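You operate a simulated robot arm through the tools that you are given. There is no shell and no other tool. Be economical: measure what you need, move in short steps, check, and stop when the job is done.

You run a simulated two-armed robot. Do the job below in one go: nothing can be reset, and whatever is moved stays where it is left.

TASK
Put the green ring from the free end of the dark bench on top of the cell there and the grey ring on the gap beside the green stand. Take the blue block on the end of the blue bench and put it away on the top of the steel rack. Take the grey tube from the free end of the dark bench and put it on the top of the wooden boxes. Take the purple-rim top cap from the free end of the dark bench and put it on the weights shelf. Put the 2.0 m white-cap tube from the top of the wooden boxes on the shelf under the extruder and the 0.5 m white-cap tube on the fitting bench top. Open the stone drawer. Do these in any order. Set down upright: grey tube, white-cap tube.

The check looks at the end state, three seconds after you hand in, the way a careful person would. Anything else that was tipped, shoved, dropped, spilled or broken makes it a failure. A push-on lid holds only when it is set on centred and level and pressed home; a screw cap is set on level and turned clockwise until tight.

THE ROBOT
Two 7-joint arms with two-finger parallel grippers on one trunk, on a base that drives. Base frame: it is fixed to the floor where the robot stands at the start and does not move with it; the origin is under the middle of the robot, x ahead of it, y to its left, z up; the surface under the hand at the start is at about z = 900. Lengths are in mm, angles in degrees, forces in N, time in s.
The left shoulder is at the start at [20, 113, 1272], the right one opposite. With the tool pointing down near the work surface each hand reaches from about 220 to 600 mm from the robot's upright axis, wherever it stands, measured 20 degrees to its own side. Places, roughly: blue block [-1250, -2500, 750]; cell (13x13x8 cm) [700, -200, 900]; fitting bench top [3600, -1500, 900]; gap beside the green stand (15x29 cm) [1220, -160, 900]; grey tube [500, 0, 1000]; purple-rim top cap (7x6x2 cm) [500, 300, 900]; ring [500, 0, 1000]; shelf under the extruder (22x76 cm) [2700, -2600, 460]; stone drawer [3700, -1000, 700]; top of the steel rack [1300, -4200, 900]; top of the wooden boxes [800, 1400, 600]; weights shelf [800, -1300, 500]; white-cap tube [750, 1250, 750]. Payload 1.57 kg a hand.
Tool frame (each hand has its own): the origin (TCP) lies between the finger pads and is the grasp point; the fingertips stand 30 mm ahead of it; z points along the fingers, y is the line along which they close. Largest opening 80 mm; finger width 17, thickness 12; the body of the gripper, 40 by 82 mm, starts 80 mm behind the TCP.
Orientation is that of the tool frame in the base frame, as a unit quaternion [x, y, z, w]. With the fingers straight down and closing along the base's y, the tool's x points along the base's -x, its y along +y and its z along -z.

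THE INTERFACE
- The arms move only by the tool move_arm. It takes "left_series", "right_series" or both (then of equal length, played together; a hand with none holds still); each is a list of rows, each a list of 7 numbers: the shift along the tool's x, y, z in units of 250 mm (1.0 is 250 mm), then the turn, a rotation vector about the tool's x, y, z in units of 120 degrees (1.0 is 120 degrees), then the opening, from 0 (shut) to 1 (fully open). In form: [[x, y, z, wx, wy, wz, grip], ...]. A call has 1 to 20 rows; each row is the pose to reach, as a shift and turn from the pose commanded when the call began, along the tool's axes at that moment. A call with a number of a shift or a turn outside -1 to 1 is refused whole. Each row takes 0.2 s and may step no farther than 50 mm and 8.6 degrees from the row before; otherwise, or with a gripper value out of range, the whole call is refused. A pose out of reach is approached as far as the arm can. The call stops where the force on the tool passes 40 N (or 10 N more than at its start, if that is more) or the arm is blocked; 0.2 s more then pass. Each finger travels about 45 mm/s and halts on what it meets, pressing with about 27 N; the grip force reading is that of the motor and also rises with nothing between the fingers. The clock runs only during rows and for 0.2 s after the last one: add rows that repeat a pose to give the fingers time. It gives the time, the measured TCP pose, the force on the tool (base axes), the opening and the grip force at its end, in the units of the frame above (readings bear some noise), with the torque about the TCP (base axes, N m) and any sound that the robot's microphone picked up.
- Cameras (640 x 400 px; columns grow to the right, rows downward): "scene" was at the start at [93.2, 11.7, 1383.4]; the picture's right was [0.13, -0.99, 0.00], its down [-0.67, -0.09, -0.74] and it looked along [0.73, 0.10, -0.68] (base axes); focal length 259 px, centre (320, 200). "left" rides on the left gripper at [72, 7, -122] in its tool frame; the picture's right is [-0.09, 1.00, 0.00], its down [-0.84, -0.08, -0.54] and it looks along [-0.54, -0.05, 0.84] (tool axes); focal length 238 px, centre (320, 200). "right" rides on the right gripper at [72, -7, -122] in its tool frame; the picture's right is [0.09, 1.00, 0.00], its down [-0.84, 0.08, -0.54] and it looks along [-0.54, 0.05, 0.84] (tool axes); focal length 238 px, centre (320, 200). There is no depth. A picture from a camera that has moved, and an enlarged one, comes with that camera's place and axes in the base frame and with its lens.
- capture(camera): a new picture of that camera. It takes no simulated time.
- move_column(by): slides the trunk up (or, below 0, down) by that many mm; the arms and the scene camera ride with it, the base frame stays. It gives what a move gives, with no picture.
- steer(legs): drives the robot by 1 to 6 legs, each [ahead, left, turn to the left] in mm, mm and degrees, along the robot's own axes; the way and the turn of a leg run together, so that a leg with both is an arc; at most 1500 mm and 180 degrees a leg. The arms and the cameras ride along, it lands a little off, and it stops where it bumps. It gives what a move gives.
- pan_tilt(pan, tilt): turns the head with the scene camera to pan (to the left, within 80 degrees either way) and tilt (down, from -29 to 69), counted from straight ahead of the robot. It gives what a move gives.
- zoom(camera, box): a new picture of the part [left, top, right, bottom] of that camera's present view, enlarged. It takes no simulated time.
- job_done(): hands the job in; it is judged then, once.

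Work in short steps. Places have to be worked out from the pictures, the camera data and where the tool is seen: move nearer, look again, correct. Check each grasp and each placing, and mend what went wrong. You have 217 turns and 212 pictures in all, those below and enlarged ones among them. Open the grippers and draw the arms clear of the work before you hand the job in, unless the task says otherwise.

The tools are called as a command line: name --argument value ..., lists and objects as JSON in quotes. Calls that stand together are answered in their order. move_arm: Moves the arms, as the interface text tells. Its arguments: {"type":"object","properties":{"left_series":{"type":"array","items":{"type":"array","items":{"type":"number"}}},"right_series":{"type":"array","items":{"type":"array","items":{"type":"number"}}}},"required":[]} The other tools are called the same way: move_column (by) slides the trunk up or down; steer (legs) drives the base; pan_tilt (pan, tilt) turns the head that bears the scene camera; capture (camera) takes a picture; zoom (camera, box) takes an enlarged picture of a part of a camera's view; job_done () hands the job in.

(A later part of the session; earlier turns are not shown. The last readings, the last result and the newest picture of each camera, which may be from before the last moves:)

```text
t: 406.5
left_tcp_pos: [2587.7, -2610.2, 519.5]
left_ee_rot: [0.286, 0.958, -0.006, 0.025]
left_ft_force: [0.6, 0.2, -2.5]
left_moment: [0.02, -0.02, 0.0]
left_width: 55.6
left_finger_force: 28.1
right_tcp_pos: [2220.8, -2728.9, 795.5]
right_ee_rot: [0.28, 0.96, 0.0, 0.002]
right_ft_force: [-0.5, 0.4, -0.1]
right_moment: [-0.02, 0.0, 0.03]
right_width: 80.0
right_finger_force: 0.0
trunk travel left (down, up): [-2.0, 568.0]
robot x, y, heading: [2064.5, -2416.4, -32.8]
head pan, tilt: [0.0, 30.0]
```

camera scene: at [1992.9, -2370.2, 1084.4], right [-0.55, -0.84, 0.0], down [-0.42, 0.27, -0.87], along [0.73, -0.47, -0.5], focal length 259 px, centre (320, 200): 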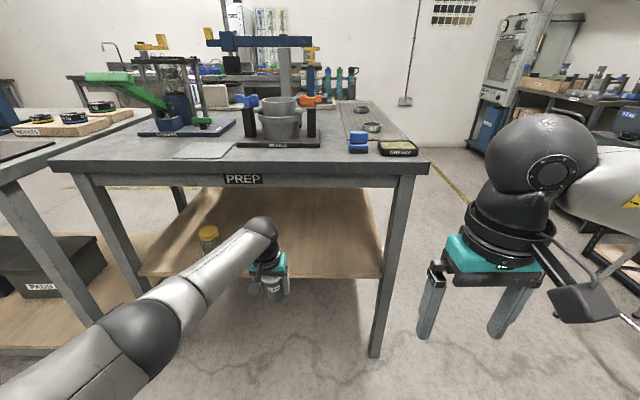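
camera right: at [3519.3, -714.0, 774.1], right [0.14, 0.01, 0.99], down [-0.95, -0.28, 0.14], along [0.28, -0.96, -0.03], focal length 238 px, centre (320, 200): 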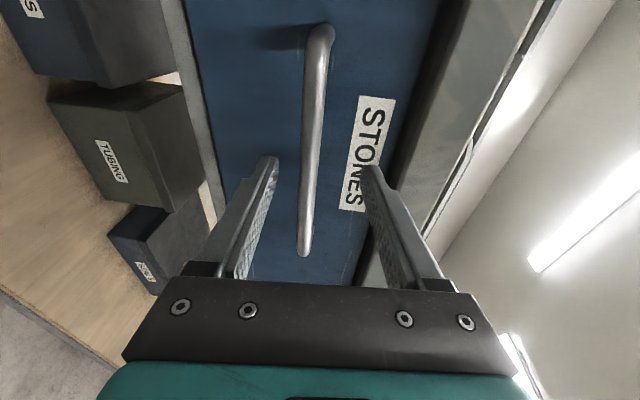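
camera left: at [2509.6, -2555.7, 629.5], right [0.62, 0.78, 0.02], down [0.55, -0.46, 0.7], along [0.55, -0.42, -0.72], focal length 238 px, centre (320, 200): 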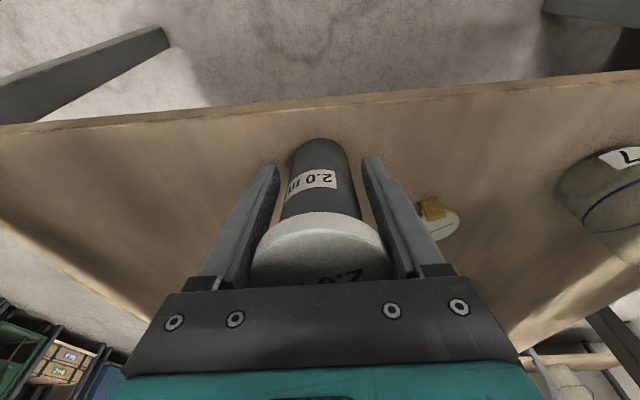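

move_arm --left_series '[[0.03, 0, 0.008, 0, 0, 0, 0.2], [0.04, 0, 0.016, 0, 0, 0, 0.2], [0.04, 0, 0.02, 0, 0, 0, 0.2]]'

```text
t: 407.3
left_tcp_pos: [2585.2, -2608.6, 515.1]
left_ee_rot: [0.287, 0.957, -0.006, 0.028]
left_ft_force: [5.2, -0.9, 18.5]
left_moment: [0.0, -0.08, -0.06]
left_width: 56.1
left_finger_force: 26.9
left hand out of reach, approached as far as the arm can: row 1, 2, 3
right_tcp_pos: [2219.8, -2728.1, 795.1]
right_ee_rot: [0.281, 0.96, -0.001, 0.001]
right_ft_force: [0.3, -0.5, -0.1]
right_moment: [-0.01, 0.02, -0.01]
right_width: 80.1
right_finger_force: 0.0
trunk travel left (down, up): [-2.0, 568.0]
robot x, y, heading: [2062.3, -2415.0, -32.9]
head pan, tilt: [0.0, 30.0]
```

Touching. I open the fingers fully and then simply back the robot straight out.

move_arm --left_series '[[0, 0, 0, 0, 0, 0, 0.76], [0, 0, 0, 0, 0, 0, 0.84], [0, 0, 0, 0, 0, 0, 0.92], [0, 0, 0, 0, 0, 0, 1], [0, 0, 0, 0, 0, 0, 1]]'

capture --camera "left"

```text
t: 408.5
left_tcp_pos: [2583.4, -2607.5, 511.2]
left_ee_rot: [0.287, 0.958, -0.005, 0.023]
left_ft_force: [-0.1, 0.2, 0.5]
left_moment: [0.01, 0.02, 0.0]
left_width: 80.1
left_finger_force: 0.1
right_tcp_pos: [2219.5, -2728.1, 795.0]
right_ee_rot: [0.281, 0.96, -0.001, 0.001]
right_ft_force: [-0.3, 1.0, -0.7]
right_moment: [-0.03, 0.0, 0.0]
right_width: 79.8
right_finger_force: 0.0
trunk travel left (down, up): [-2.0, 568.0]
robot x, y, heading: [2063.3, -2417.6, -32.9]
head pan, tilt: [0.0, 30.0]
```

```text
29 pictures are left
camera left: at [2520.6, -2559.4, 631.0], right [0.62, 0.78, 0.01], down [0.63, -0.51, 0.58], along [0.46, -0.36, -0.81], focal length 238 px, centre (320, 200)
```

left: 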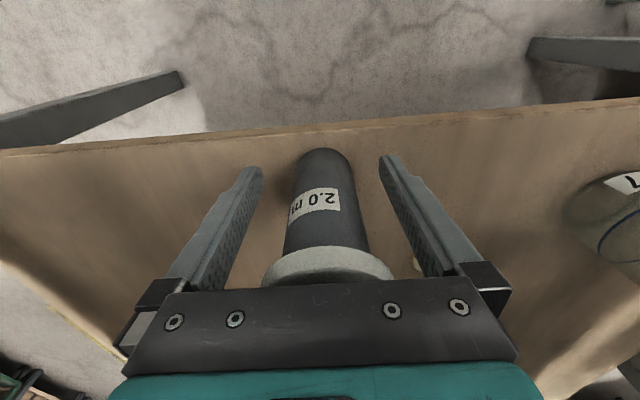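

The tube stands free. I raise 8 mm for palm clearance and back straight out 250.

move_column --by 9

steer --legs '[[-250, 0, 0]]'

capture --camera "scene"

```text
t: 409.1
left_tcp_pos: [2583.3, -2606.7, 522.2]
left_ee_rot: [0.286, 0.958, -0.005, 0.023]
left_ft_force: [-0.6, 1.0, -0.2]
left_moment: [-0.02, -0.02, -0.02]
left_width: 80.1
left_finger_force: 0.0
right_tcp_pos: [2219.3, -2727.4, 803.7]
right_ee_rot: [0.28, 0.96, -0.001, 0.002]
right_ft_force: [0.2, -0.4, -0.4]
right_moment: [0.01, 0.02, -0.01]
right_width: 79.9
right_finger_force: 0.1
trunk travel left (down, up): [-11.0, 559.0]
robot x, y, heading: [2062.1, -2417.0, -33.1]
head pan, tilt: [0.0, 30.0]
```

```text
t: 410.9
left_tcp_pos: [2376.0, -2476.2, 520.9]
left_ee_rot: [0.289, 0.957, -0.005, 0.024]
left_ft_force: [-0.4, 0.4, -0.1]
left_moment: [0.01, -0.05, 0.0]
left_width: 80.3
left_finger_force: 0.2
right_tcp_pos: [2010.7, -2594.7, 804.1]
right_ee_rot: [0.284, 0.959, 0.0, 0.002]
right_ft_force: [-0.9, -0.1, -0.2]
right_moment: [-0.02, 0.02, 0.01]
right_width: 80.0
right_finger_force: 0.0
trunk travel left (down, up): [-11.0, 559.0]
robot x, y, heading: [1858.5, -2284.2, -33.6]
head pan, tilt: [0.0, 30.0]
```

```text
28 pictures are left
camera scene: at [1941.7, -2336.4, 1088.4], right [-0.55, -0.83, 0.0], down [-0.42, 0.28, -0.87], along [0.72, -0.48, -0.5], focal length 259 px, centre (320, 200)
```

scene: 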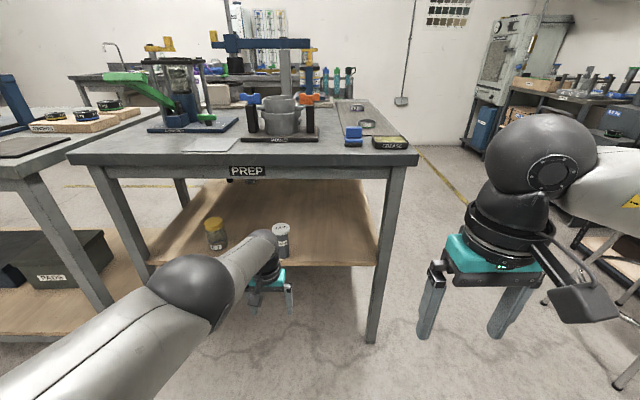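

The 2.0 m tube stands on the shelf. Last job: the blue block. I raise the trunk, tuck and level the left hand, and drive back along the aisle toward the blue bench.

move_column --by 330

move_arm --left_series '[[0.12, 0, -0.1, 0, 0.01, 0, 1], [0.26, 0, -0.2, 0, 0.023, 0, 1], [0.4, 0.05, -0.3, 0, 0.023, 0, 1], [0.54, 0.1, -0.4, 0, 0.023, 0, 1], [0.68, 0.15, -0.5, 0, 0.023, 0, 1], [0.82, 0.2, -0.6, 0, 0.023, 0, 1], [0.95, 0.25, -0.65, 0, 0.023, 0, 1]]'

steer --legs '[[0, 0, 180], [0, 780, 0], [1150, 0, 0], [1100, 0, 0], [0, 0, 90]]'

pan_tilt --pan -10 --tilt 25

capture --camera "scene"

```text
t: 414.2
left_tcp_pos: [2376.1, -2475.4, 850.6]
left_ee_rot: [0.29, 0.957, -0.005, 0.023]
left_ft_force: [1.3, -1.3, 0.6]
left_moment: [-0.02, 0.02, -0.01]
left_width: 80.1
left_finger_force: 0.1
right_tcp_pos: [2010.2, -2594.9, 1133.1]
right_ee_rot: [0.284, 0.959, -0.001, 0.001]
right_ft_force: [-0.5, -0.3, -0.6]
right_moment: [0.01, -0.02, 0.0]
right_width: 80.2
right_finger_force: 0.0
trunk travel left (down, up): [-341.0, 229.0]
robot x, y, heading: [1854.8, -2281.4, -33.4]
head pan, tilt: [0.0, 30.0]
```

```text
t: 415.8
left_tcp_pos: [2419.6, -2446.4, 929.8]
left_ee_rot: [0.29, 0.957, 0.002, -0.001]
left_ft_force: [-1.2, 0.3, 0.4]
left_moment: [-0.02, -0.01, -0.04]
left_width: 80.0
left_finger_force: 0.1
left hand out of reach, approached as far as the arm can: row 1, 2, 3, 4, 5, 6, 7
right_tcp_pos: [2010.9, -2595.3, 1133.5]
right_ee_rot: [0.284, 0.959, 0.0, 0.002]
right_ft_force: [0.4, 0.0, -0.3]
right_moment: [0.03, 0.01, 0.0]
right_width: 79.5
right_finger_force: 0.0
trunk travel left (down, up): [-341.0, 229.0]
robot x, y, heading: [1855.4, -2279.0, -33.5]
head pan, tilt: [0.0, 30.0]
```

```text
t: 440.9
left_tcp_pos: [-796.8, -2347.7, 944.5]
left_ee_rot: [0.949, 0.313, -0.021, -0.011]
left_ft_force: [0.1, 12.7, 9.5]
left_moment: [0.01, -0.28, 0.3]
left_width: 70.5
left_finger_force: 0.1
right_tcp_pos: [-783.9, -1923.3, 1133.4]
right_ee_rot: [0.945, 0.328, -0.001, 0.002]
right_ft_force: [-0.2, -0.2, -0.1]
right_moment: [0.01, 0.0, 0.01]
right_width: 80.1
right_finger_force: 0.1
trunk travel left (down, up): [-341.0, 229.0]
robot x, y, heading: [-435.9, -1877.2, -142.5]
head pan, tilt: [0.0, 30.0]
stopped in leg 5: the force on the tool passed its limit at 48 N (the readings are from after the stop); the commanded pose is now the measured one
```

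```text
t: 441.6
left_tcp_pos: [-792.1, -2350.6, 945.4]
left_ee_rot: [0.949, 0.314, -0.021, -0.006]
left_ft_force: [6.7, 13.0, 21.2]
left_moment: [-0.45, -0.78, 0.59]
left_width: 73.6
left_finger_force: 0.1
right_tcp_pos: [-781.8, -1922.8, 1135.2]
right_ee_rot: [0.945, 0.328, -0.002, 0.003]
right_ft_force: [0.2, 0.6, -0.4]
right_moment: [-0.03, 0.02, 0.02]
right_width: 79.5
right_finger_force: 0.0
trunk travel left (down, up): [-341.0, 229.0]
robot x, y, heading: [-439.5, -1878.9, -142.4]
head pan, tilt: [-10.0, 25.0]
```

```text
27 pictures are left
camera scene: at [-524.5, -1924.2, 1426.7], right [-0.47, 0.88, 0.0], down [0.37, 0.19, -0.91], along [-0.8, -0.42, -0.42], focal length 259 px, centre (320, 200)
```

scene: 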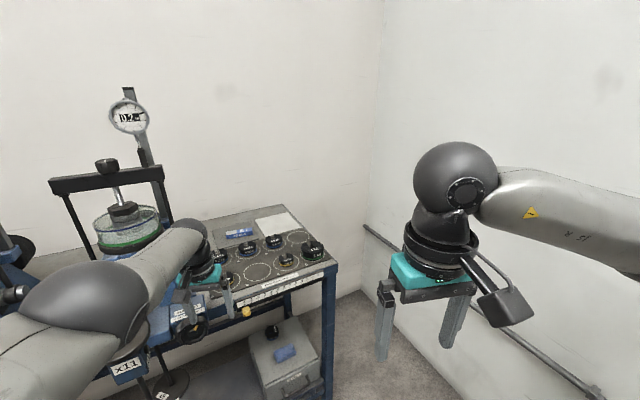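

The left arm had stayed stretched out and now touches the blue bench's machine. I turn back the way it came at once.

steer --legs '[[0, 0, -18]]'

pan_tilt --pan 15 --tilt 30

capture --camera "scene"

```text
t: 443.0
left_tcp_pos: [-923.4, -2218.6, 941.5]
left_ee_rot: [0.987, 0.161, -0.019, -0.01]
left_ft_force: [0.0, 0.3, -0.5]
left_moment: [-0.03, 0.03, 0.02]
left_width: 80.1
left_finger_force: 0.0
right_tcp_pos: [-779.2, -1813.8, 1133.7]
right_ee_rot: [0.985, 0.175, 0.0, 0.0]
right_ft_force: [0.1, -0.8, 0.6]
right_moment: [0.0, 0.01, 0.0]
right_width: 80.1
right_finger_force: 0.0
trunk travel left (down, up): [-341.0, 229.0]
robot x, y, heading: [-439.5, -1879.5, -160.6]
head pan, tilt: [-10.0, 25.0]
```

```text
t: 443.9
left_tcp_pos: [-924.6, -2217.8, 942.7]
left_ee_rot: [0.987, 0.16, -0.019, -0.01]
left_ft_force: [0.6, -0.9, -0.7]
left_moment: [0.0, 0.0, 0.0]
left_width: 80.0
left_finger_force: 0.0
right_tcp_pos: [-780.4, -1813.6, 1134.0]
right_ee_rot: [0.985, 0.175, -0.001, 0.001]
right_ft_force: [-0.1, -0.2, -1.3]
right_moment: [0.02, 0.04, 0.02]
right_width: 80.0
right_finger_force: 0.1
trunk travel left (down, up): [-341.0, 229.0]
robot x, y, heading: [-436.8, -1878.5, -160.4]
head pan, tilt: [15.0, 30.0]
```

```text
26 pictures are left
camera scene: at [-521.0, -1933.1, 1418.4], right [-0.57, 0.82, 0.0], down [0.41, 0.28, -0.87], along [-0.71, -0.49, -0.5], focal length 259 px, centre (320, 200)
```

scene: 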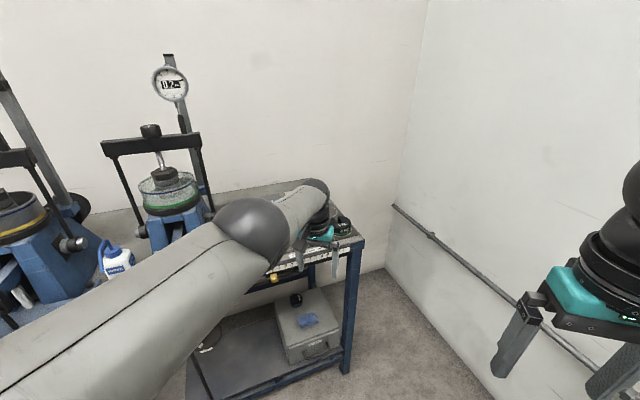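

The machine stands as before. I free the stretched left arm with the tilt-and-retract trick.

move_arm --left_series '[[0, 0, 0, 0, 0, 0, 1], [0, 0, 0, 0, 0.05, 0, 1], [0, 0, 0, 0, 0.1, 0, 1], [0, 0, 0, 0, 0.15, 0, 1], [0, 0, 0, 0, 0.2, 0, 1], [0, 0, 0, 0, 0.2, 0, 1]]'

move_arm --left_series '[[0.1, 0, -0.05, 0, -0.02, 0, 1], [0.2, 0, -0.1, 0, -0.05, 0, 1], [0.3, 0, -0.15, 0, -0.1, 0, 1], [0.4, 0, -0.2, 0, -0.15, 0, 1], [0.5, 0, -0.25, 0, -0.2, 0, 1], [0.6, 0, -0.35, 0, -0.2, 0, 1], [0.7, 0, -0.5, 0, -0.2, 0, 1]]'

```text
t: 445.3
left_tcp_pos: [-839.1, -2202.6, 960.7]
left_ee_rot: [0.969, 0.155, 0.188, -0.044]
left_ft_force: [0.4, -0.6, -0.7]
left_moment: [-0.01, -0.02, -0.02]
left_width: 79.9
left_finger_force: 0.0
left hand out of reach, approached as far as the arm can: row 2, 3, 4, 5, 6
right_tcp_pos: [-780.6, -1813.6, 1133.8]
right_ee_rot: [0.985, 0.175, -0.002, 0.0]
right_ft_force: [0.7, 0.5, 0.1]
right_moment: [-0.01, 0.01, 0.0]
right_width: 80.1
right_finger_force: 0.1
trunk travel left (down, up): [-341.0, 229.0]
robot x, y, heading: [-442.0, -1880.3, -160.6]
head pan, tilt: [15.0, 30.0]
```

```text
t: 446.9
left_tcp_pos: [-932.0, -2222.6, 1151.9]
left_ee_rot: [0.987, 0.161, -0.016, -0.011]
left_ft_force: [-0.1, -0.3, 0.1]
left_moment: [-0.04, 0.02, 0.02]
left_width: 79.7
left_finger_force: 0.0
left hand out of reach, approached as far as the arm can: row 1, 2, 3, 4, 5, 6, 7
right_tcp_pos: [-779.0, -1814.6, 1135.1]
right_ee_rot: [0.985, 0.174, -0.002, 0.0]
right_ft_force: [0.0, 1.2, 0.8]
right_moment: [0.02, 0.0, 0.01]
right_width: 80.1
right_finger_force: 0.0
trunk travel left (down, up): [-341.0, 229.0]
robot x, y, heading: [-437.2, -1879.2, -160.7]
head pan, tilt: [15.0, 30.0]
```

move_arm --left_series '[[0, 0, 0, 0, 0.06, 0, 1], [0, 0, 0, 0, 0.12, 0, 1], [0, 0, 0, 0, 0.18, 0, 1], [0, 0, 0, 0, 0.24, 0, 1], [0, 0, 0, 0, 0.3, 0, 1], [0, 0, 0, 0, 0.3, 0, 1]]'

move_arm --left_series '[[0.06, 0, 0, 0, 0, 0, 1], [0.14, 0, 0, 0, 0, 0, 1], [0.24, 0, 0, 0, 0, 0, 1], [0.36, 0, 0, 0, 0, 0, 1], [0.48, 0, 0, 0, 0, 0, 1], [0.6, 0, 0, 0, 0, 0, 1]]'

move_arm --left_series '[[0, 0, 0, 0, -0.06, 0, 1], [0, 0, 0, 0, -0.12, 0, 1], [0, 0, 0, 0, -0.18, 0, 1], [0, 0, 0, 0, -0.24, 0, 1], [0, 0, 0, 0, -0.3, 0, 1], [0, 0, 0, 0, -0.3, 0, 1]]'

```text
t: 448.3
left_tcp_pos: [-860.1, -2208.1, 1141.6]
left_ee_rot: [0.974, 0.149, 0.166, -0.039]
left_ft_force: [0.2, -0.4, 0.1]
left_moment: [0.0, 0.0, -0.01]
left_width: 80.0
left_finger_force: 0.1
left hand out of reach, approached as far as the arm can: row 1, 2, 3, 4, 5, 6
right_tcp_pos: [-779.9, -1814.4, 1133.6]
right_ee_rot: [0.985, 0.174, 0.0, 0.0]
right_ft_force: [0.3, 0.3, -0.5]
right_moment: [0.0, -0.01, 0.0]
right_width: 80.1
right_finger_force: 0.0
trunk travel left (down, up): [-341.0, 229.0]
robot x, y, heading: [-441.9, -1881.4, -160.4]
head pan, tilt: [15.0, 30.0]
```

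```text
t: 449.7
left_tcp_pos: [-858.6, -2207.4, 1153.1]
left_ee_rot: [0.974, 0.148, 0.167, -0.04]
left_ft_force: [-0.3, -0.2, -0.5]
left_moment: [0.02, -0.01, 0.0]
left_width: 79.9
left_finger_force: 0.0
left hand out of reach, approached as far as the arm can: row 1, 2, 3, 4, 5, 6
right_tcp_pos: [-780.3, -1814.4, 1133.2]
right_ee_rot: [0.985, 0.174, -0.001, 0.0]
right_ft_force: [-0.8, -0.5, -0.5]
right_moment: [-0.02, 0.02, 0.0]
right_width: 80.0
right_finger_force: 0.1
trunk travel left (down, up): [-341.0, 229.0]
robot x, y, heading: [-440.1, -1882.3, -160.5]
head pan, tilt: [15.0, 30.0]
```

```text
t: 451.1
left_tcp_pos: [-895.4, -2218.9, 1164.4]
left_ee_rot: [0.986, 0.148, 0.068, -0.024]
left_ft_force: [-0.3, -0.8, -0.6]
left_moment: [-0.03, 0.02, -0.04]
left_width: 80.1
left_finger_force: 0.2
left hand out of reach, approached as far as the arm can: row 1, 2, 3, 4, 5, 6
right_tcp_pos: [-780.1, -1813.9, 1134.1]
right_ee_rot: [0.985, 0.174, -0.001, 0.0]
right_ft_force: [0.5, -0.3, -0.9]
right_moment: [-0.02, 0.01, -0.04]
right_width: 80.2
right_finger_force: 0.1
trunk travel left (down, up): [-341.0, 229.0]
robot x, y, heading: [-441.0, -1877.5, -160.4]
head pan, tilt: [15.0, 30.0]
```

move_arm --left_series '[[0, -0.1, -0.1, 0, -0.03, 0, 1], [0, -0.2, -0.2, 0, -0.06, 0, 1], [0, -0.3, -0.3, 0, -0.09, 0, 1], [0.1, -0.4, -0.4, 0, -0.1, 0, 1], [0.2, -0.5, -0.5, 0, -0.1, 0, 1], [0.3, -0.55, -0.6, 0, -0.1, 0, 1], [0.4, -0.55, -0.7, 0, -0.1, 0, 1], [0.5, -0.5, -0.8, 0, -0.1, 0, 1], [0.6, -0.4, -0.9, 0, -0.1, 0, 1], [0.7, -0.3, -0.98, 0, -0.1, 0, 1]]'

```text
t: 453.3
left_tcp_pos: [-781.9, -2110.1, 1434.6]
left_ee_rot: [0.988, 0.148, -0.036, -0.007]
left_ft_force: [1.1, 0.5, 0.7]
left_moment: [-0.09, 0.03, 0.0]
left_width: 79.8
left_finger_force: 0.0
left hand out of reach, approached as far as the arm can: row 1, 2, 3, 4, 5, 6
right_tcp_pos: [-779.6, -1813.1, 1134.3]
right_ee_rot: [0.985, 0.174, -0.002, 0.001]
right_ft_force: [0.4, 0.6, -0.5]
right_moment: [-0.04, 0.01, 0.0]
right_width: 80.0
right_finger_force: 0.0
trunk travel left (down, up): [-341.0, 229.0]
robot x, y, heading: [-440.2, -1882.5, -160.3]
head pan, tilt: [15.0, 30.0]
```

The left arm is free again. I plan to reach the block from the bench's end: turn to heading -33, back up toward the wall, then shift right part-way and look.

move_arm --left_series '[[0.1, 0.05, 0, 0, 0, 0, 1], [0.2, 0.1, 0, 0, 0, 0, 1], [0.3, 0.15, 0, 0, 0, 0, 1]]'

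steer --legs '[[0, 0, 127.5], [-660, -100, 0], [0, -420, 0]]'

pan_tilt --pan -30 --tilt 40

capture --camera "scene"

```text
t: 454.1
left_tcp_pos: [-698.5, -2126.1, 1426.2]
left_ee_rot: [0.988, 0.15, -0.036, -0.009]
left_ft_force: [1.2, 0.2, 0.0]
left_moment: [-0.02, 0.03, 0.02]
left_width: 79.9
left_finger_force: 0.0
right_tcp_pos: [-779.2, -1814.9, 1134.0]
right_ee_rot: [0.985, 0.175, -0.002, 0.001]
right_ft_force: [0.4, -0.1, -0.2]
right_moment: [0.03, 0.04, 0.0]
right_width: 80.1
right_finger_force: 0.0
trunk travel left (down, up): [-341.0, 229.0]
robot x, y, heading: [-434.9, -1877.9, -160.6]
head pan, tilt: [15.0, 30.0]
```

```text
t: 465.2
left_tcp_pos: [-912.7, -1986.9, 1424.8]
left_ee_rot: [0.311, 0.95, -0.023, 0.028]
left_ft_force: [-0.6, 0.3, 0.0]
left_moment: [0.04, -0.03, 0.0]
left_width: 80.0
left_finger_force: 0.1
right_tcp_pos: [-1116.7, -2234.9, 1133.9]
right_ee_rot: [0.286, 0.958, 0.0, 0.0]
right_ft_force: [-0.9, -0.2, 0.5]
right_moment: [0.0, 0.01, -0.03]
right_width: 79.9
right_finger_force: 0.0
trunk travel left (down, up): [-341.0, 229.0]
robot x, y, heading: [-1267.4, -1921.5, -34.0]
head pan, tilt: [15.0, 30.0]
```

```text
t: 466.3
left_tcp_pos: [-912.3, -1985.9, 1424.6]
left_ee_rot: [0.311, 0.95, -0.024, 0.027]
left_ft_force: [0.1, -0.3, -0.4]
left_moment: [-0.02, -0.04, -0.04]
left_width: 79.9
left_finger_force: 0.0
right_tcp_pos: [-1116.7, -2235.1, 1133.5]
right_ee_rot: [0.287, 0.958, -0.001, 0.001]
right_ft_force: [0.1, 0.2, -0.4]
right_moment: [-0.02, 0.01, -0.01]
right_width: 80.0
right_finger_force: 0.0
trunk travel left (down, up): [-341.0, 229.0]
robot x, y, heading: [-1265.4, -1922.0, -34.1]
head pan, tilt: [-30.0, 40.0]
```

```text
25 pictures are left
camera scene: at [-1221.6, -2002.4, 1403.0], right [-0.9, -0.44, 0.0], down [-0.28, 0.58, -0.77], along [0.34, -0.69, -0.64], focal length 259 px, centre (320, 200)
```

scene: 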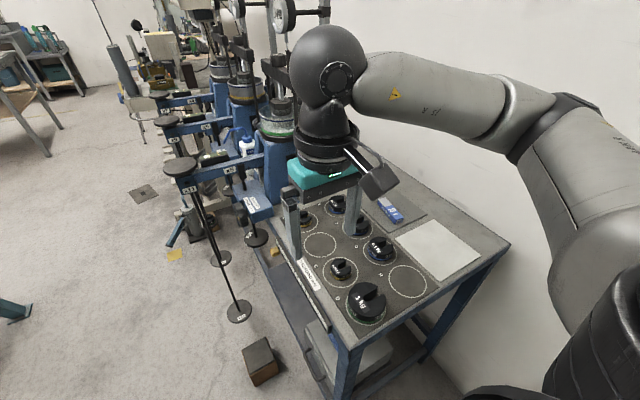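

The blue block triangulates to about (-1157,-2618,878). I zoom on it.

zoom --camera "scene" --box '[340, 170, 460, 250]'

```text
5.00 times, centred on (400, 210) of scene
camera zoom: at [-1221.6, -2002.4, 1403.0], right [-0.9, -0.44, 0.0], down [-0.28, 0.58, -0.77], along [0.34, -0.69, -0.64], focal length 1296 px, centre (-80, 150)
```

zoom: 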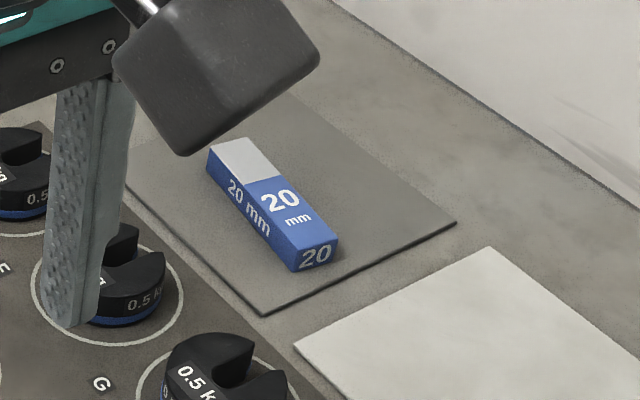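

It is a 20 mm gauge block, centre about (-1154,-2619), lying nearly along my facing. The wall is close on the right, so I stretch the right arm forward first (trunk up 104), then shift right.

move_column --by 104

move_arm --right_series '[[-0.1, -0.03, 0.1, 0, 0, 0.02, 0.6], [-0.22, -0.06, 0.2, 0, 0, 0.04, 0.6], [-0.34, -0.1, 0.3, 0, 0, 0.06, 0.6], [-0.46, -0.14, 0.4, 0, 0, 0.08, 0.6], [-0.58, -0.18, 0.5, 0, 0, 0.09, 0.6], [-0.68, -0.2, 0.62, 0, 0, 0.09, 0.6], [-0.68, -0.2, 0.78, 0, 0, 0.09, 0.6], [-0.68, -0.2, 0.92, 0, 0, 0.09, 0.6], [-0.68, -0.2, 0.92, 0, 0, 0.09, 0.6]]'

steer --legs '[[0, -290, 0.9]]'

capture --camera "right"

```text
t: 467.7
left_tcp_pos: [-913.4, -1985.9, 1529.4]
left_ee_rot: [0.31, 0.95, -0.024, 0.028]
left_ft_force: [0.3, -0.1, -0.1]
left_moment: [0.02, 0.01, 0.02]
left_width: 79.9
left_finger_force: 0.0
right_tcp_pos: [-1116.5, -2234.3, 1237.5]
right_ee_rot: [0.286, 0.958, 0.0, 0.001]
right_ft_force: [-0.5, 0.3, -0.5]
right_moment: [-0.02, -0.02, -0.01]
right_width: 79.8
right_finger_force: 0.2
trunk travel left (down, up): [-445.0, 125.0]
robot x, y, heading: [-1267.4, -1922.6, -33.9]
head pan, tilt: [-30.0, 40.0]
```

```text
t: 469.7
left_tcp_pos: [-914.0, -1985.8, 1528.5]
left_ee_rot: [0.31, 0.95, -0.024, 0.028]
left_ft_force: [-0.4, -0.1, 1.1]
left_moment: [0.05, 0.03, 0.01]
left_width: 79.9
left_finger_force: 0.1
right_tcp_pos: [-1001.3, -2371.2, 1008.8]
right_ee_rot: [0.375, 0.927, 0.0, 0.002]
right_ft_force: [0.1, 0.1, 1.2]
right_moment: [0.04, -0.02, 0.0]
right_width: 48.0
right_finger_force: 0.0
trunk travel left (down, up): [-445.0, 125.0]
robot x, y, heading: [-1270.9, -1921.5, -34.2]
head pan, tilt: [-30.0, 40.0]
```

```text
t: 471.7
left_tcp_pos: [-1070.1, -2220.7, 1528.6]
left_ee_rot: [0.301, 0.953, -0.024, 0.028]
left_ft_force: [-0.2, 0.7, 0.5]
left_moment: [0.04, -0.02, 0.02]
left_width: 79.9
left_finger_force: 0.1
right_tcp_pos: [-1152.4, -2607.3, 1008.9]
right_ee_rot: [0.366, 0.931, 0.0, 0.001]
right_ft_force: [-0.4, 0.3, -0.1]
right_moment: [0.01, 0.02, 0.01]
right_width: 47.8
right_finger_force: 0.1
trunk travel left (down, up): [-445.0, 125.0]
robot x, y, heading: [-1424.9, -2163.0, -32.6]
head pan, tilt: [-30.0, 40.0]
```

```text
23 pictures are left
camera right: at [-1208.1, -2562.5, 1130.7], right [0.61, 0.79, 0.0], down [0.66, -0.51, 0.54], along [0.43, -0.33, -0.84], focal length 238 px, centre (320, 200)
```

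right: 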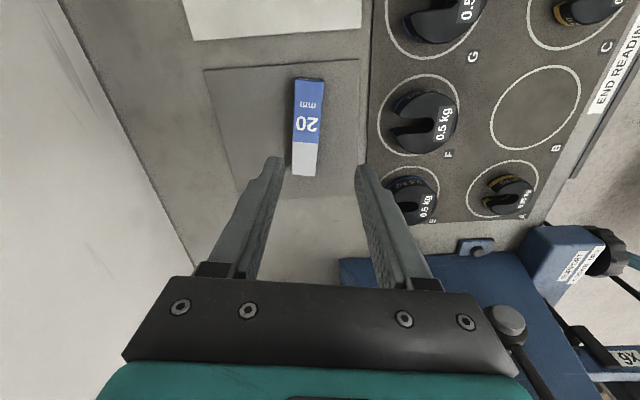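

The block is aligned with the hand; I shift 13 mm and descend to TCP 900.

move_arm --right_series '[[0, -0.051, 0.06, 0, 0, 0, 0.6], [0, -0.051, 0.2, 0, 0, 0, 0.6], [0, -0.051, 0.34, 0, 0, 0, 0.6], [0, -0.051, 0.436, 0, 0, 0, 0.6], [0, -0.051, 0.436, 0, 0, 0, 0.6]]'

capture --camera "right"

```text
t: 472.9
left_tcp_pos: [-1069.9, -2218.1, 1528.8]
left_ee_rot: [0.301, 0.953, -0.023, 0.028]
left_ft_force: [0.2, -0.3, -0.9]
left_moment: [-0.01, -0.01, -0.01]
left_width: 80.0
left_finger_force: 0.0
right_tcp_pos: [-1157.5, -2618.4, 903.8]
right_ee_rot: [0.364, 0.931, 0.001, 0.002]
right_ft_force: [0.8, 0.5, -0.1]
right_moment: [-0.03, 0.0, 0.01]
right_width: 47.8
right_finger_force: 0.2
trunk travel left (down, up): [-445.0, 125.0]
robot x, y, heading: [-1427.6, -2161.4, -32.8]
head pan, tilt: [-30.0, 40.0]
```

```text
22 pictures are left
camera right: at [-1215.0, -2574.4, 1024.9], right [0.61, 0.79, 0.0], down [0.66, -0.51, 0.54], along [0.43, -0.33, -0.84], focal length 238 px, centre (320, 200)
```

right: 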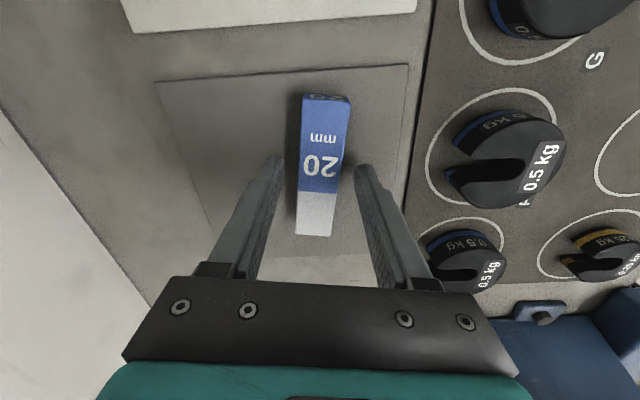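

Block top is near 873, so I go 17 mm lower, close, and lift.

move_arm --right_series '[[0, 0, 0.04, 0, 0, 0, 0.6], [0, 0, 0.068, 0, 0, 0, 0.6], [0, 0, 0.068, 0, 0, 0, 0.1], [0, 0, 0.068, 0, 0, 0, 0.1], [0, 0, 0.068, 0, 0, 0, 0.1], [0, 0, 0.068, 0, 0, 0, 0.1], [0, 0, 0.0, 0, 0, 0, 0.1], [0, 0, -0.15, 0, 0, 0, 0.1], [0, 0, -0.32, 0, 0, 0, 0.1], [0, 0, -0.5, 0, 0, 0, 0.1], [0, 0, -0.5, 0, 0, 0, 0.1]]'

capture --camera "right"

```text
t: 473.5
left_tcp_pos: [-1071.5, -2220.1, 1529.1]
left_ee_rot: [0.302, 0.953, -0.024, 0.028]
left_ft_force: [0.9, -0.7, -0.2]
left_moment: [0.03, 0.02, 0.04]
left_width: 80.0
left_finger_force: 0.0
right_tcp_pos: [-1154.8, -2622.2, 893.5]
right_ee_rot: [0.368, 0.93, -0.001, 0.006]
right_ft_force: [-8.0, 2.2, 37.7]
right_moment: [-0.4, 1.36, -0.05]
right_width: 35.0
right_finger_force: 1.5
trunk travel left (down, up): [-445.0, 125.0]
robot x, y, heading: [-1424.2, -2162.3, -32.6]
head pan, tilt: [-30.0, 40.0]
stopped in row 3 (right hand): the force on the tool passed its limit at 50 N (the readings are from after the stop); the commanded pose is now the measured one
```

```text
21 pictures are left
camera right: at [-1212.8, -2576.8, 1014.9], right [0.61, 0.79, 0.0], down [0.66, -0.51, 0.55], along [0.44, -0.34, -0.83], focal length 238 px, centre (320, 200)
```

right: 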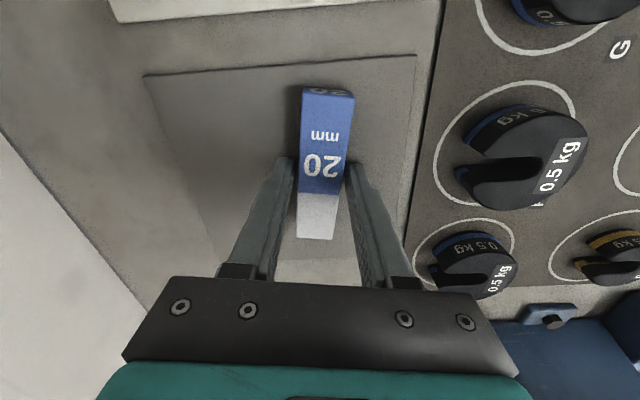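

Tips touched the bench (z≈863). I rise 4 mm, close on the block and lift.

move_arm --right_series '[[0, 0, -0.016, 0, 0, 0, 0.45], [0, 0, -0.016, 0, 0, 0, 0.1], [0, 0, -0.016, 0, 0, 0, 0.1], [0, 0, -0.016, 0, 0, 0, 0.1], [0, 0, -0.08, 0, 0, 0, 0.1], [0, 0, -0.25, 0, 0, 0, 0.1], [0, 0, -0.43, 0, 0, 0, 0.1], [0, 0, -0.6, 0, 0, 0, 0.1], [0, 0, -0.6, 0, 0, 0, 0.1]]'

capture --camera "right"

```text
t: 475.5
left_tcp_pos: [-1069.7, -2219.1, 1528.5]
left_ee_rot: [0.301, 0.953, -0.023, 0.028]
left_ft_force: [-0.3, -0.1, -0.3]
left_moment: [-0.01, -0.01, -0.02]
left_width: 79.8
left_finger_force: 0.1
right_tcp_pos: [-1157.8, -2620.3, 1041.5]
right_ee_rot: [0.367, 0.93, 0.0, 0.003]
right_ft_force: [-1.0, -0.1, -2.9]
right_moment: [0.01, 0.01, 0.04]
right_width: 27.4
right_finger_force: 27.0
trunk travel left (down, up): [-445.0, 125.0]
robot x, y, heading: [-1425.5, -2163.0, -32.6]
head pan, tilt: [-30.0, 40.0]
```

```text
20 pictures are left
camera right: at [-1215.9, -2575.4, 1162.5], right [0.61, 0.79, 0.0], down [0.66, -0.51, 0.55], along [0.43, -0.33, -0.84], focal length 238 px, centre (320, 200)
```

right: 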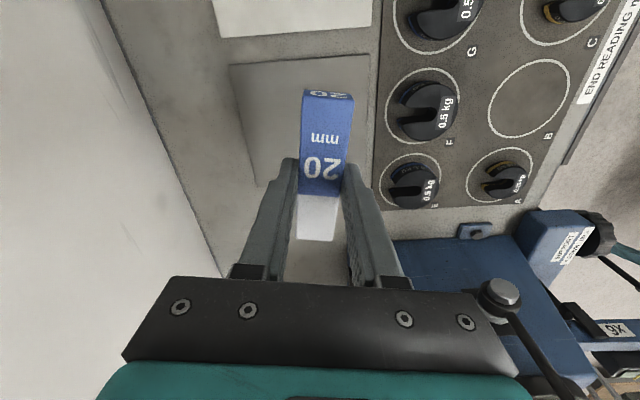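

The block is held (27.4 mm). I go left clear of the bench, tuck the right hand, then drive along the aisle toward the rack region and look.

steer --legs '[[0, 860, 0]]'

move_arm --right_series '[[0.1, 0.0, -0.1, 0, 0, 0, 0.1], [0.22, 0.0, -0.2, 0, 0, 0, 0.1], [0.36, 0.0, -0.3, 0, 0, 0, 0.1], [0.5, 0.0, -0.4, 0, 0, 0, 0.1], [0.62, 0.0, -0.5, 0, 0, 0, 0.1]]'

steer --legs '[[1400, 0, 0], [1300, 0, 0], [0, 0, -90]]'

pan_tilt --pan 0 --tilt 25

capture --camera "scene"

```text
t: 479.9
left_tcp_pos: [-614.5, -1514.0, 1529.1]
left_ee_rot: [0.302, 0.953, -0.023, 0.029]
left_ft_force: [-0.3, -0.3, -0.4]
left_moment: [-0.01, -0.01, 0.02]
left_width: 80.1
left_finger_force: 0.1
right_tcp_pos: [-703.4, -1914.3, 1042.2]
right_ee_rot: [0.367, 0.93, -0.001, 0.003]
right_ft_force: [0.6, -0.3, -0.8]
right_moment: [-0.01, -0.01, -0.01]
right_width: 27.6
right_finger_force: 27.4
trunk travel left (down, up): [-445.0, 125.0]
robot x, y, heading: [-971.4, -1457.2, -32.8]
head pan, tilt: [-30.0, 40.0]
```

```text
t: 481.1
left_tcp_pos: [-614.6, -1511.9, 1529.1]
left_ee_rot: [0.302, 0.953, -0.023, 0.028]
left_ft_force: [0.1, 0.5, 1.3]
left_moment: [-0.01, -0.01, -0.01]
left_width: 80.0
left_finger_force: 0.0
right_tcp_pos: [-817.3, -1804.8, 1168.8]
right_ee_rot: [0.368, 0.93, -0.001, 0.004]
right_ft_force: [0.0, -0.7, -1.0]
right_moment: [-0.02, 0.02, 0.01]
right_width: 27.3
right_finger_force: 26.9
trunk travel left (down, up): [-445.0, 125.0]
robot x, y, heading: [-973.5, -1456.3, -32.7]
head pan, tilt: [-30.0, 40.0]
```

```text
t: 498.2
left_tcp_pos: [1287.0, -3270.5, 1529.1]
left_ee_rot: [0.889, 0.456, -0.037, 0.002]
left_ft_force: [0.2, 0.7, -0.1]
left_moment: [0.0, 0.01, 0.02]
left_width: 79.9
left_finger_force: 0.2
right_tcp_pos: [995.9, -3066.4, 1167.5]
right_ee_rot: [0.919, 0.394, -0.003, 0.003]
right_ft_force: [-0.6, 0.2, -1.0]
right_moment: [0.01, 0.0, 0.01]
right_width: 27.4
right_finger_force: 27.0
trunk travel left (down, up): [-445.0, 125.0]
robot x, y, heading: [1350.0, -2916.6, -123.3]
head pan, tilt: [-30.0, 40.0]
```

```text
t: 499.2
left_tcp_pos: [1286.2, -3270.6, 1528.5]
left_ee_rot: [0.889, 0.456, -0.036, 0.004]
left_ft_force: [0.5, 0.5, -0.5]
left_moment: [-0.01, 0.02, -0.01]
left_width: 80.1
left_finger_force: 0.1
right_tcp_pos: [995.2, -3066.1, 1169.0]
right_ee_rot: [0.919, 0.394, -0.003, 0.002]
right_ft_force: [0.9, -0.2, -1.7]
right_moment: [0.01, 0.02, 0.0]
right_width: 27.5
right_finger_force: 26.7
trunk travel left (down, up): [-445.0, 125.0]
robot x, y, heading: [1346.7, -2914.4, -123.5]
head pan, tilt: [0.0, 25.0]
```

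```text
19 pictures are left
camera scene: at [1292.5, -2999.5, 1530.3], right [-0.83, 0.55, 0.0], down [0.23, 0.35, -0.91], along [-0.5, -0.76, -0.42], focal length 259 px, centre (320, 200)
```

scene: 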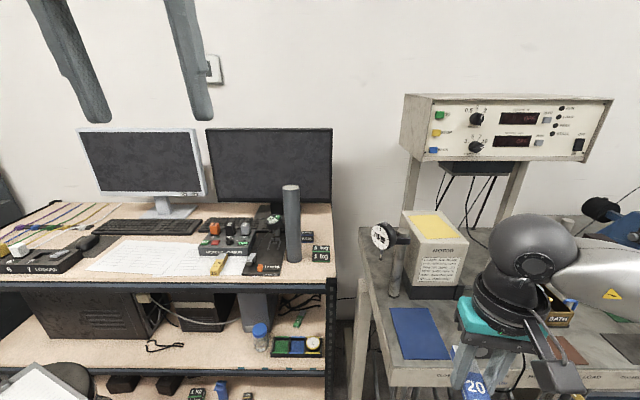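

The steel rack is the shelf unit with the monitors; (1300,-4200) projects onto its top. I zoom for a free spot.

zoom --camera "scene" --box '[0, 180, 360, 300]'

```text
1.78 times, centred on (180, 240) of scene
camera zoom: at [1292.5, -2999.5, 1530.3], right [-0.83, 0.55, 0.0], down [0.23, 0.35, -0.91], along [-0.5, -0.76, -0.42], focal length 461 px, centre (569, 129)
```

zoom: 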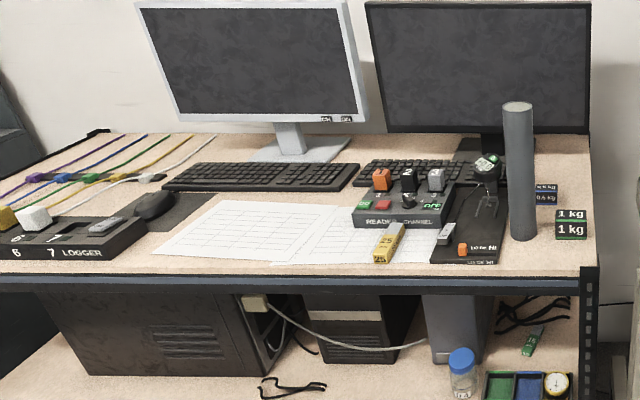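

Free wood lies at the rack top's right front corner, about (917,-3639). Another gauge block lies on this top too. I drive up: forward 365, left 175.

steer --legs '[[365, 175, 0.4]]'

pan_tilt --pan -10 --tilt 42

capture --camera "scene"

```text
t: 501.6
left_tcp_pos: [1242.6, -3660.6, 1529.4]
left_ee_rot: [0.887, 0.46, -0.036, 0.003]
left_ft_force: [0.4, -0.8, -0.1]
left_moment: [-0.06, 0.01, 0.03]
left_width: 80.0
left_finger_force: 0.0
right_tcp_pos: [947.1, -3459.1, 1167.7]
right_ee_rot: [0.918, 0.397, -0.002, 0.002]
right_ft_force: [0.3, -0.2, -1.9]
right_moment: [0.03, 0.01, -0.01]
right_width: 27.4
right_finger_force: 27.1
trunk travel left (down, up): [-445.0, 125.0]
robot x, y, heading: [1303.1, -3307.3, -123.0]
head pan, tilt: [0.0, 25.0]
```

```text
t: 502.4
left_tcp_pos: [1241.8, -3660.4, 1529.4]
left_ee_rot: [0.888, 0.459, -0.037, 0.003]
left_ft_force: [0.9, -0.4, 0.3]
left_moment: [-0.05, 0.05, -0.01]
left_width: 79.9
left_finger_force: 0.0
right_tcp_pos: [948.6, -3458.2, 1168.5]
right_ee_rot: [0.918, 0.397, -0.003, 0.002]
right_ft_force: [-0.4, 0.8, -1.2]
right_moment: [0.0, 0.02, -0.01]
right_width: 27.4
right_finger_force: 27.1
trunk travel left (down, up): [-445.0, 125.0]
robot x, y, heading: [1299.1, -3304.1, -123.0]
head pan, tilt: [-10.0, 42.0]
```

```text
17 pictures are left
camera scene: at [1238.7, -3373.0, 1504.1], right [-0.73, 0.68, 0.0], down [0.45, 0.49, -0.74], along [-0.51, -0.55, -0.67], focal length 259 px, centre (320, 200)
```

scene: 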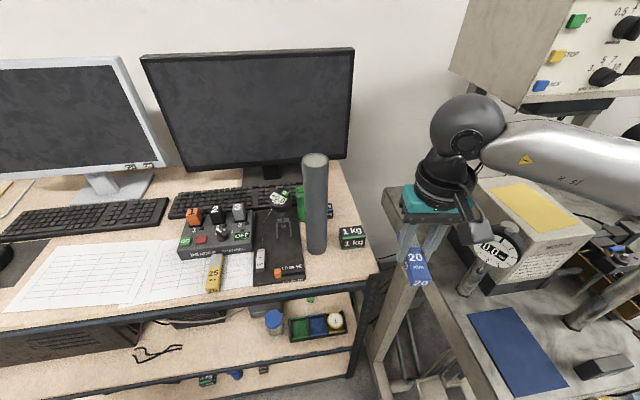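

I choose the spot (894,-3609), clear of the tall cylinder and the 1 kg weights. I move the right hand over it and down to TCP≈1000.

move_arm --right_series '[[-0.12, 0.05, 0, 0, 0, 0, 0.1], [-0.26, 0.11, 0, 0, 0, 0, 0.1], [-0.4, 0.17, 0, 0, 0, 0, 0.1], [-0.52, 0.23, 0.05, 0, 0, 0, 0.1], [-0.587, 0.255, 0.18, 0, 0, 0, 0.1], [-0.587, 0.255, 0.36, 0, 0, 0, 0.1], [-0.587, 0.255, 0.54, 0, 0, 0, 0.1], [-0.587, 0.255, 0.67, 0, 0, 0, 0.1], [-0.587, 0.255, 0.67, 0, 0, 0, 0.1]]'

capture --camera "scene"

capture --camera "right"

```text
t: 504.4
left_tcp_pos: [1242.0, -3661.4, 1529.3]
left_ee_rot: [0.887, 0.46, -0.037, 0.004]
left_ft_force: [0.4, -0.5, 0.0]
left_moment: [0.02, -0.03, 0.01]
left_width: 79.7
left_finger_force: 0.0
right_tcp_pos: [894.3, -3608.6, 999.8]
right_ee_rot: [0.917, 0.398, -0.004, 0.002]
right_ft_force: [0.3, -0.4, -1.7]
right_moment: [-0.03, -0.04, 0.0]
right_width: 27.6
right_finger_force: 26.9
trunk travel left (down, up): [-445.0, 125.0]
robot x, y, heading: [1302.7, -3306.6, -122.7]
head pan, tilt: [-10.0, 42.0]
```

```text
16 pictures are left
camera scene: at [1238.6, -3373.1, 1504.1], right [-0.73, 0.68, 0.0], down [0.46, 0.49, -0.74], along [-0.51, -0.54, -0.67], focal length 259 px, centre (320, 200)
```

scene: 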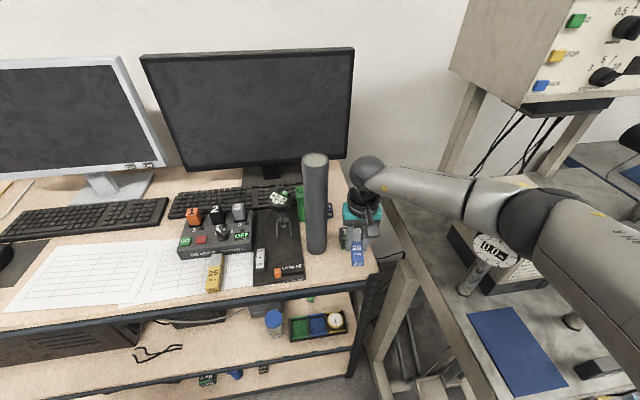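

```text
15 pictures are left
camera right: at [940.1, -3551.0, 1121.7], right [0.79, -0.61, 0.0], down [-0.51, -0.66, 0.55], along [-0.34, -0.43, -0.84], focal length 238 px, centre (320, 200)
```

right: 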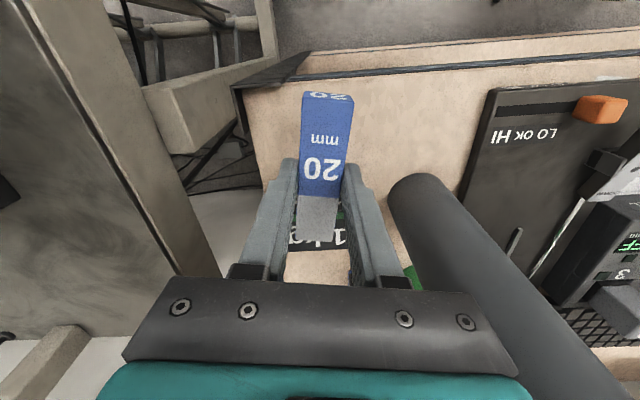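

The block will land between the front edge and the 1 kg weights with about 17 mm to each. I lower to 945, then finely.

move_arm --right_series '[[0, 0, 0.1, 0, 0, 0, 0.1], [0, 0, 0.2, 0, 0, 0, 0.1], [0, 0, 0.23, 0, 0, 0, 0.1], [0, 0, 0.245, 0, 0, 0, 0.1], [0, 0, 0.257, 0, 0, 0, 0.1], [0, 0, 0.267, 0, 0, 0, 0.1]]'

```text
t: 505.4
left_tcp_pos: [1244.4, -3657.0, 1528.4]
left_ee_rot: [0.887, 0.46, -0.037, 0.003]
left_ft_force: [0.0, -0.2, 0.4]
left_moment: [-0.01, -0.01, 0.04]
left_width: 79.8
left_finger_force: 0.0
right_tcp_pos: [895.7, -3612.8, 949.4]
right_ee_rot: [0.918, 0.396, -0.006, 0.004]
right_ft_force: [6.6, 10.7, 15.6]
right_moment: [0.75, -0.01, -0.3]
right_width: 27.9
right_finger_force: 26.7
trunk travel left (down, up): [-445.0, 125.0]
robot x, y, heading: [1301.9, -3307.0, -122.9]
head pan, tilt: [-10.0, 42.0]
stopped in row 4 (right hand): the force on the tool passed its limit at 46 N (the readings are from after the stop); the commanded pose is now the measured one
```

Contact at TCP 949. I look before releasing.

zoom --camera "scene" --box '[290, 150, 430, 310]'

capture --camera "right"

```text
2.50 times, centred on (360, 230) of scene
camera zoom: at [1240.5, -3370.5, 1504.3], right [-0.73, 0.68, 0.0], down [0.45, 0.49, -0.74], along [-0.51, -0.55, -0.67], focal length 648 px, centre (220, 125)
```

zoom: 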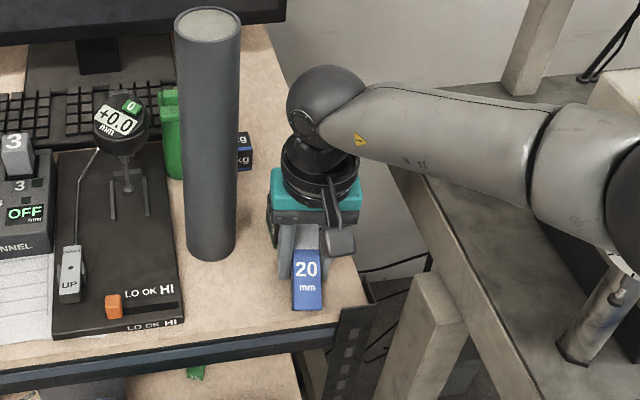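

```text
13 pictures are left
camera right: at [940.7, -3553.4, 1070.9], right [0.79, -0.62, 0.0], down [-0.51, -0.66, 0.55], along [-0.34, -0.44, -0.83], focal length 238 px, centre (320, 200)
```

right: 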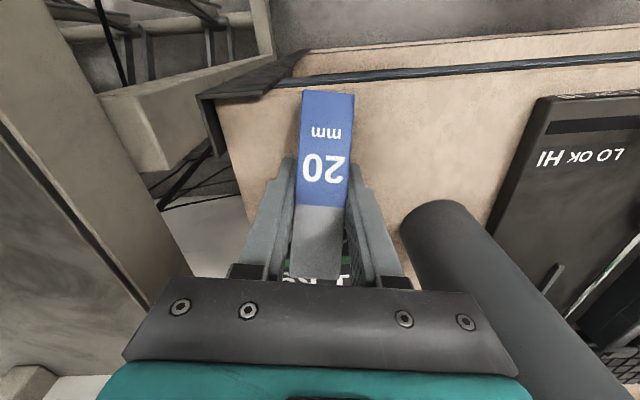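

The block's far end rode up on the 1 kg weights: the strip is too short this way. I lift, turn the hand 100° so that the block lies along the front strip, and look.

move_arm --right_series '[[0, 0, -0.1, 0, 0, 0, 0.1], [0, 0, -0.25, 0, 0, 0, 0.1], [0, 0, -0.4, 0, 0, 0, 0.1], [0.05, 0, -0.5, 0, 0, 0, 0.1]]'

move_arm --right_series '[[0, 0, 0, 0, 0, -0.07, 0.1], [0, 0, 0, 0, 0, -0.14, 0.1], [0, 0, 0, 0, 0, -0.21, 0.1], [0, 0, 0, 0, 0, -0.28, 0.1], [0, 0, 0, 0, 0, -0.35, 0.1], [0, 0, 0, 0, 0, -0.42, 0.1], [0, 0, 0, 0, 0, -0.49, 0.1], [0, 0, 0, 0, 0, -0.56, 0.1], [0, 0, 0, 0, 0, -0.63, 0.1], [0, 0, 0, 0, 0, -0.7, 0.1], [0, 0, 0, 0, 0, -0.77, 0.1], [0, 0, 0, 0, 0, -0.836, 0.1], [0, 0, 0, 0, 0, -0.836, 0.1]]'

zoom --camera "scene" --box '[290, 150, 430, 310]'

capture --camera "right"

```text
t: 506.4
left_tcp_pos: [1241.5, -3659.4, 1529.5]
left_ee_rot: [0.887, 0.459, -0.036, 0.003]
left_ft_force: [-0.1, 0.3, 0.3]
left_moment: [-0.04, 0.0, 0.02]
left_width: 79.9
left_finger_force: 0.1
right_tcp_pos: [902.3, -3601.9, 1071.3]
right_ee_rot: [0.918, 0.397, -0.005, 0.005]
right_ft_force: [-0.6, 0.3, -1.5]
right_moment: [0.01, -0.01, 0.03]
right_width: 27.6
right_finger_force: 27.3
trunk travel left (down, up): [-445.0, 125.0]
robot x, y, heading: [1300.2, -3305.3, -123.2]
head pan, tilt: [-10.0, 42.0]
```

```text
t: 509.2
left_tcp_pos: [1244.9, -3663.2, 1528.7]
left_ee_rot: [0.887, 0.46, -0.037, 0.002]
left_ft_force: [1.0, -1.2, 0.0]
left_moment: [0.07, 0.05, 0.0]
left_width: 79.8
left_finger_force: 0.0
right_tcp_pos: [1028.3, -3521.1, 1026.1]
right_ee_rot: [0.293, 0.956, -0.033, -0.014]
right_ft_force: [0.4, -0.5, -1.8]
right_moment: [0.06, 0.06, -0.02]
right_width: 27.3
right_finger_force: 27.0
right hand out of reach, approached as far as the arm can: row 7, 8, 9, 10, 11, 12, 13
trunk travel left (down, up): [-445.0, 125.0]
robot x, y, heading: [1300.2, -3301.9, -123.0]
head pan, tilt: [-10.0, 42.0]
```

```text
2.50 times, centred on (360, 230) of scene
camera zoom: at [1241.8, -3376.8, 1504.0], right [-0.73, 0.68, 0.0], down [0.45, 0.49, -0.74], along [-0.51, -0.54, -0.67], focal length 648 px, centre (220, 125)
```

zoom: 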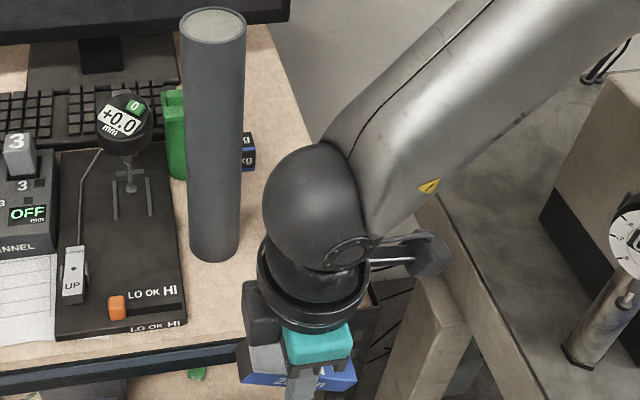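

```text
11 pictures are left
camera right: at [971.0, -3479.7, 1147.4], right [0.48, 0.87, -0.07], down [0.76, -0.38, 0.53], along [0.44, -0.31, -0.85], focal length 238 px, centre (320, 200)
```

right: 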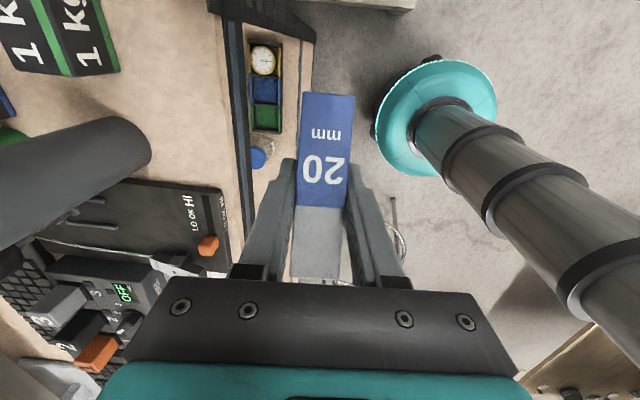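

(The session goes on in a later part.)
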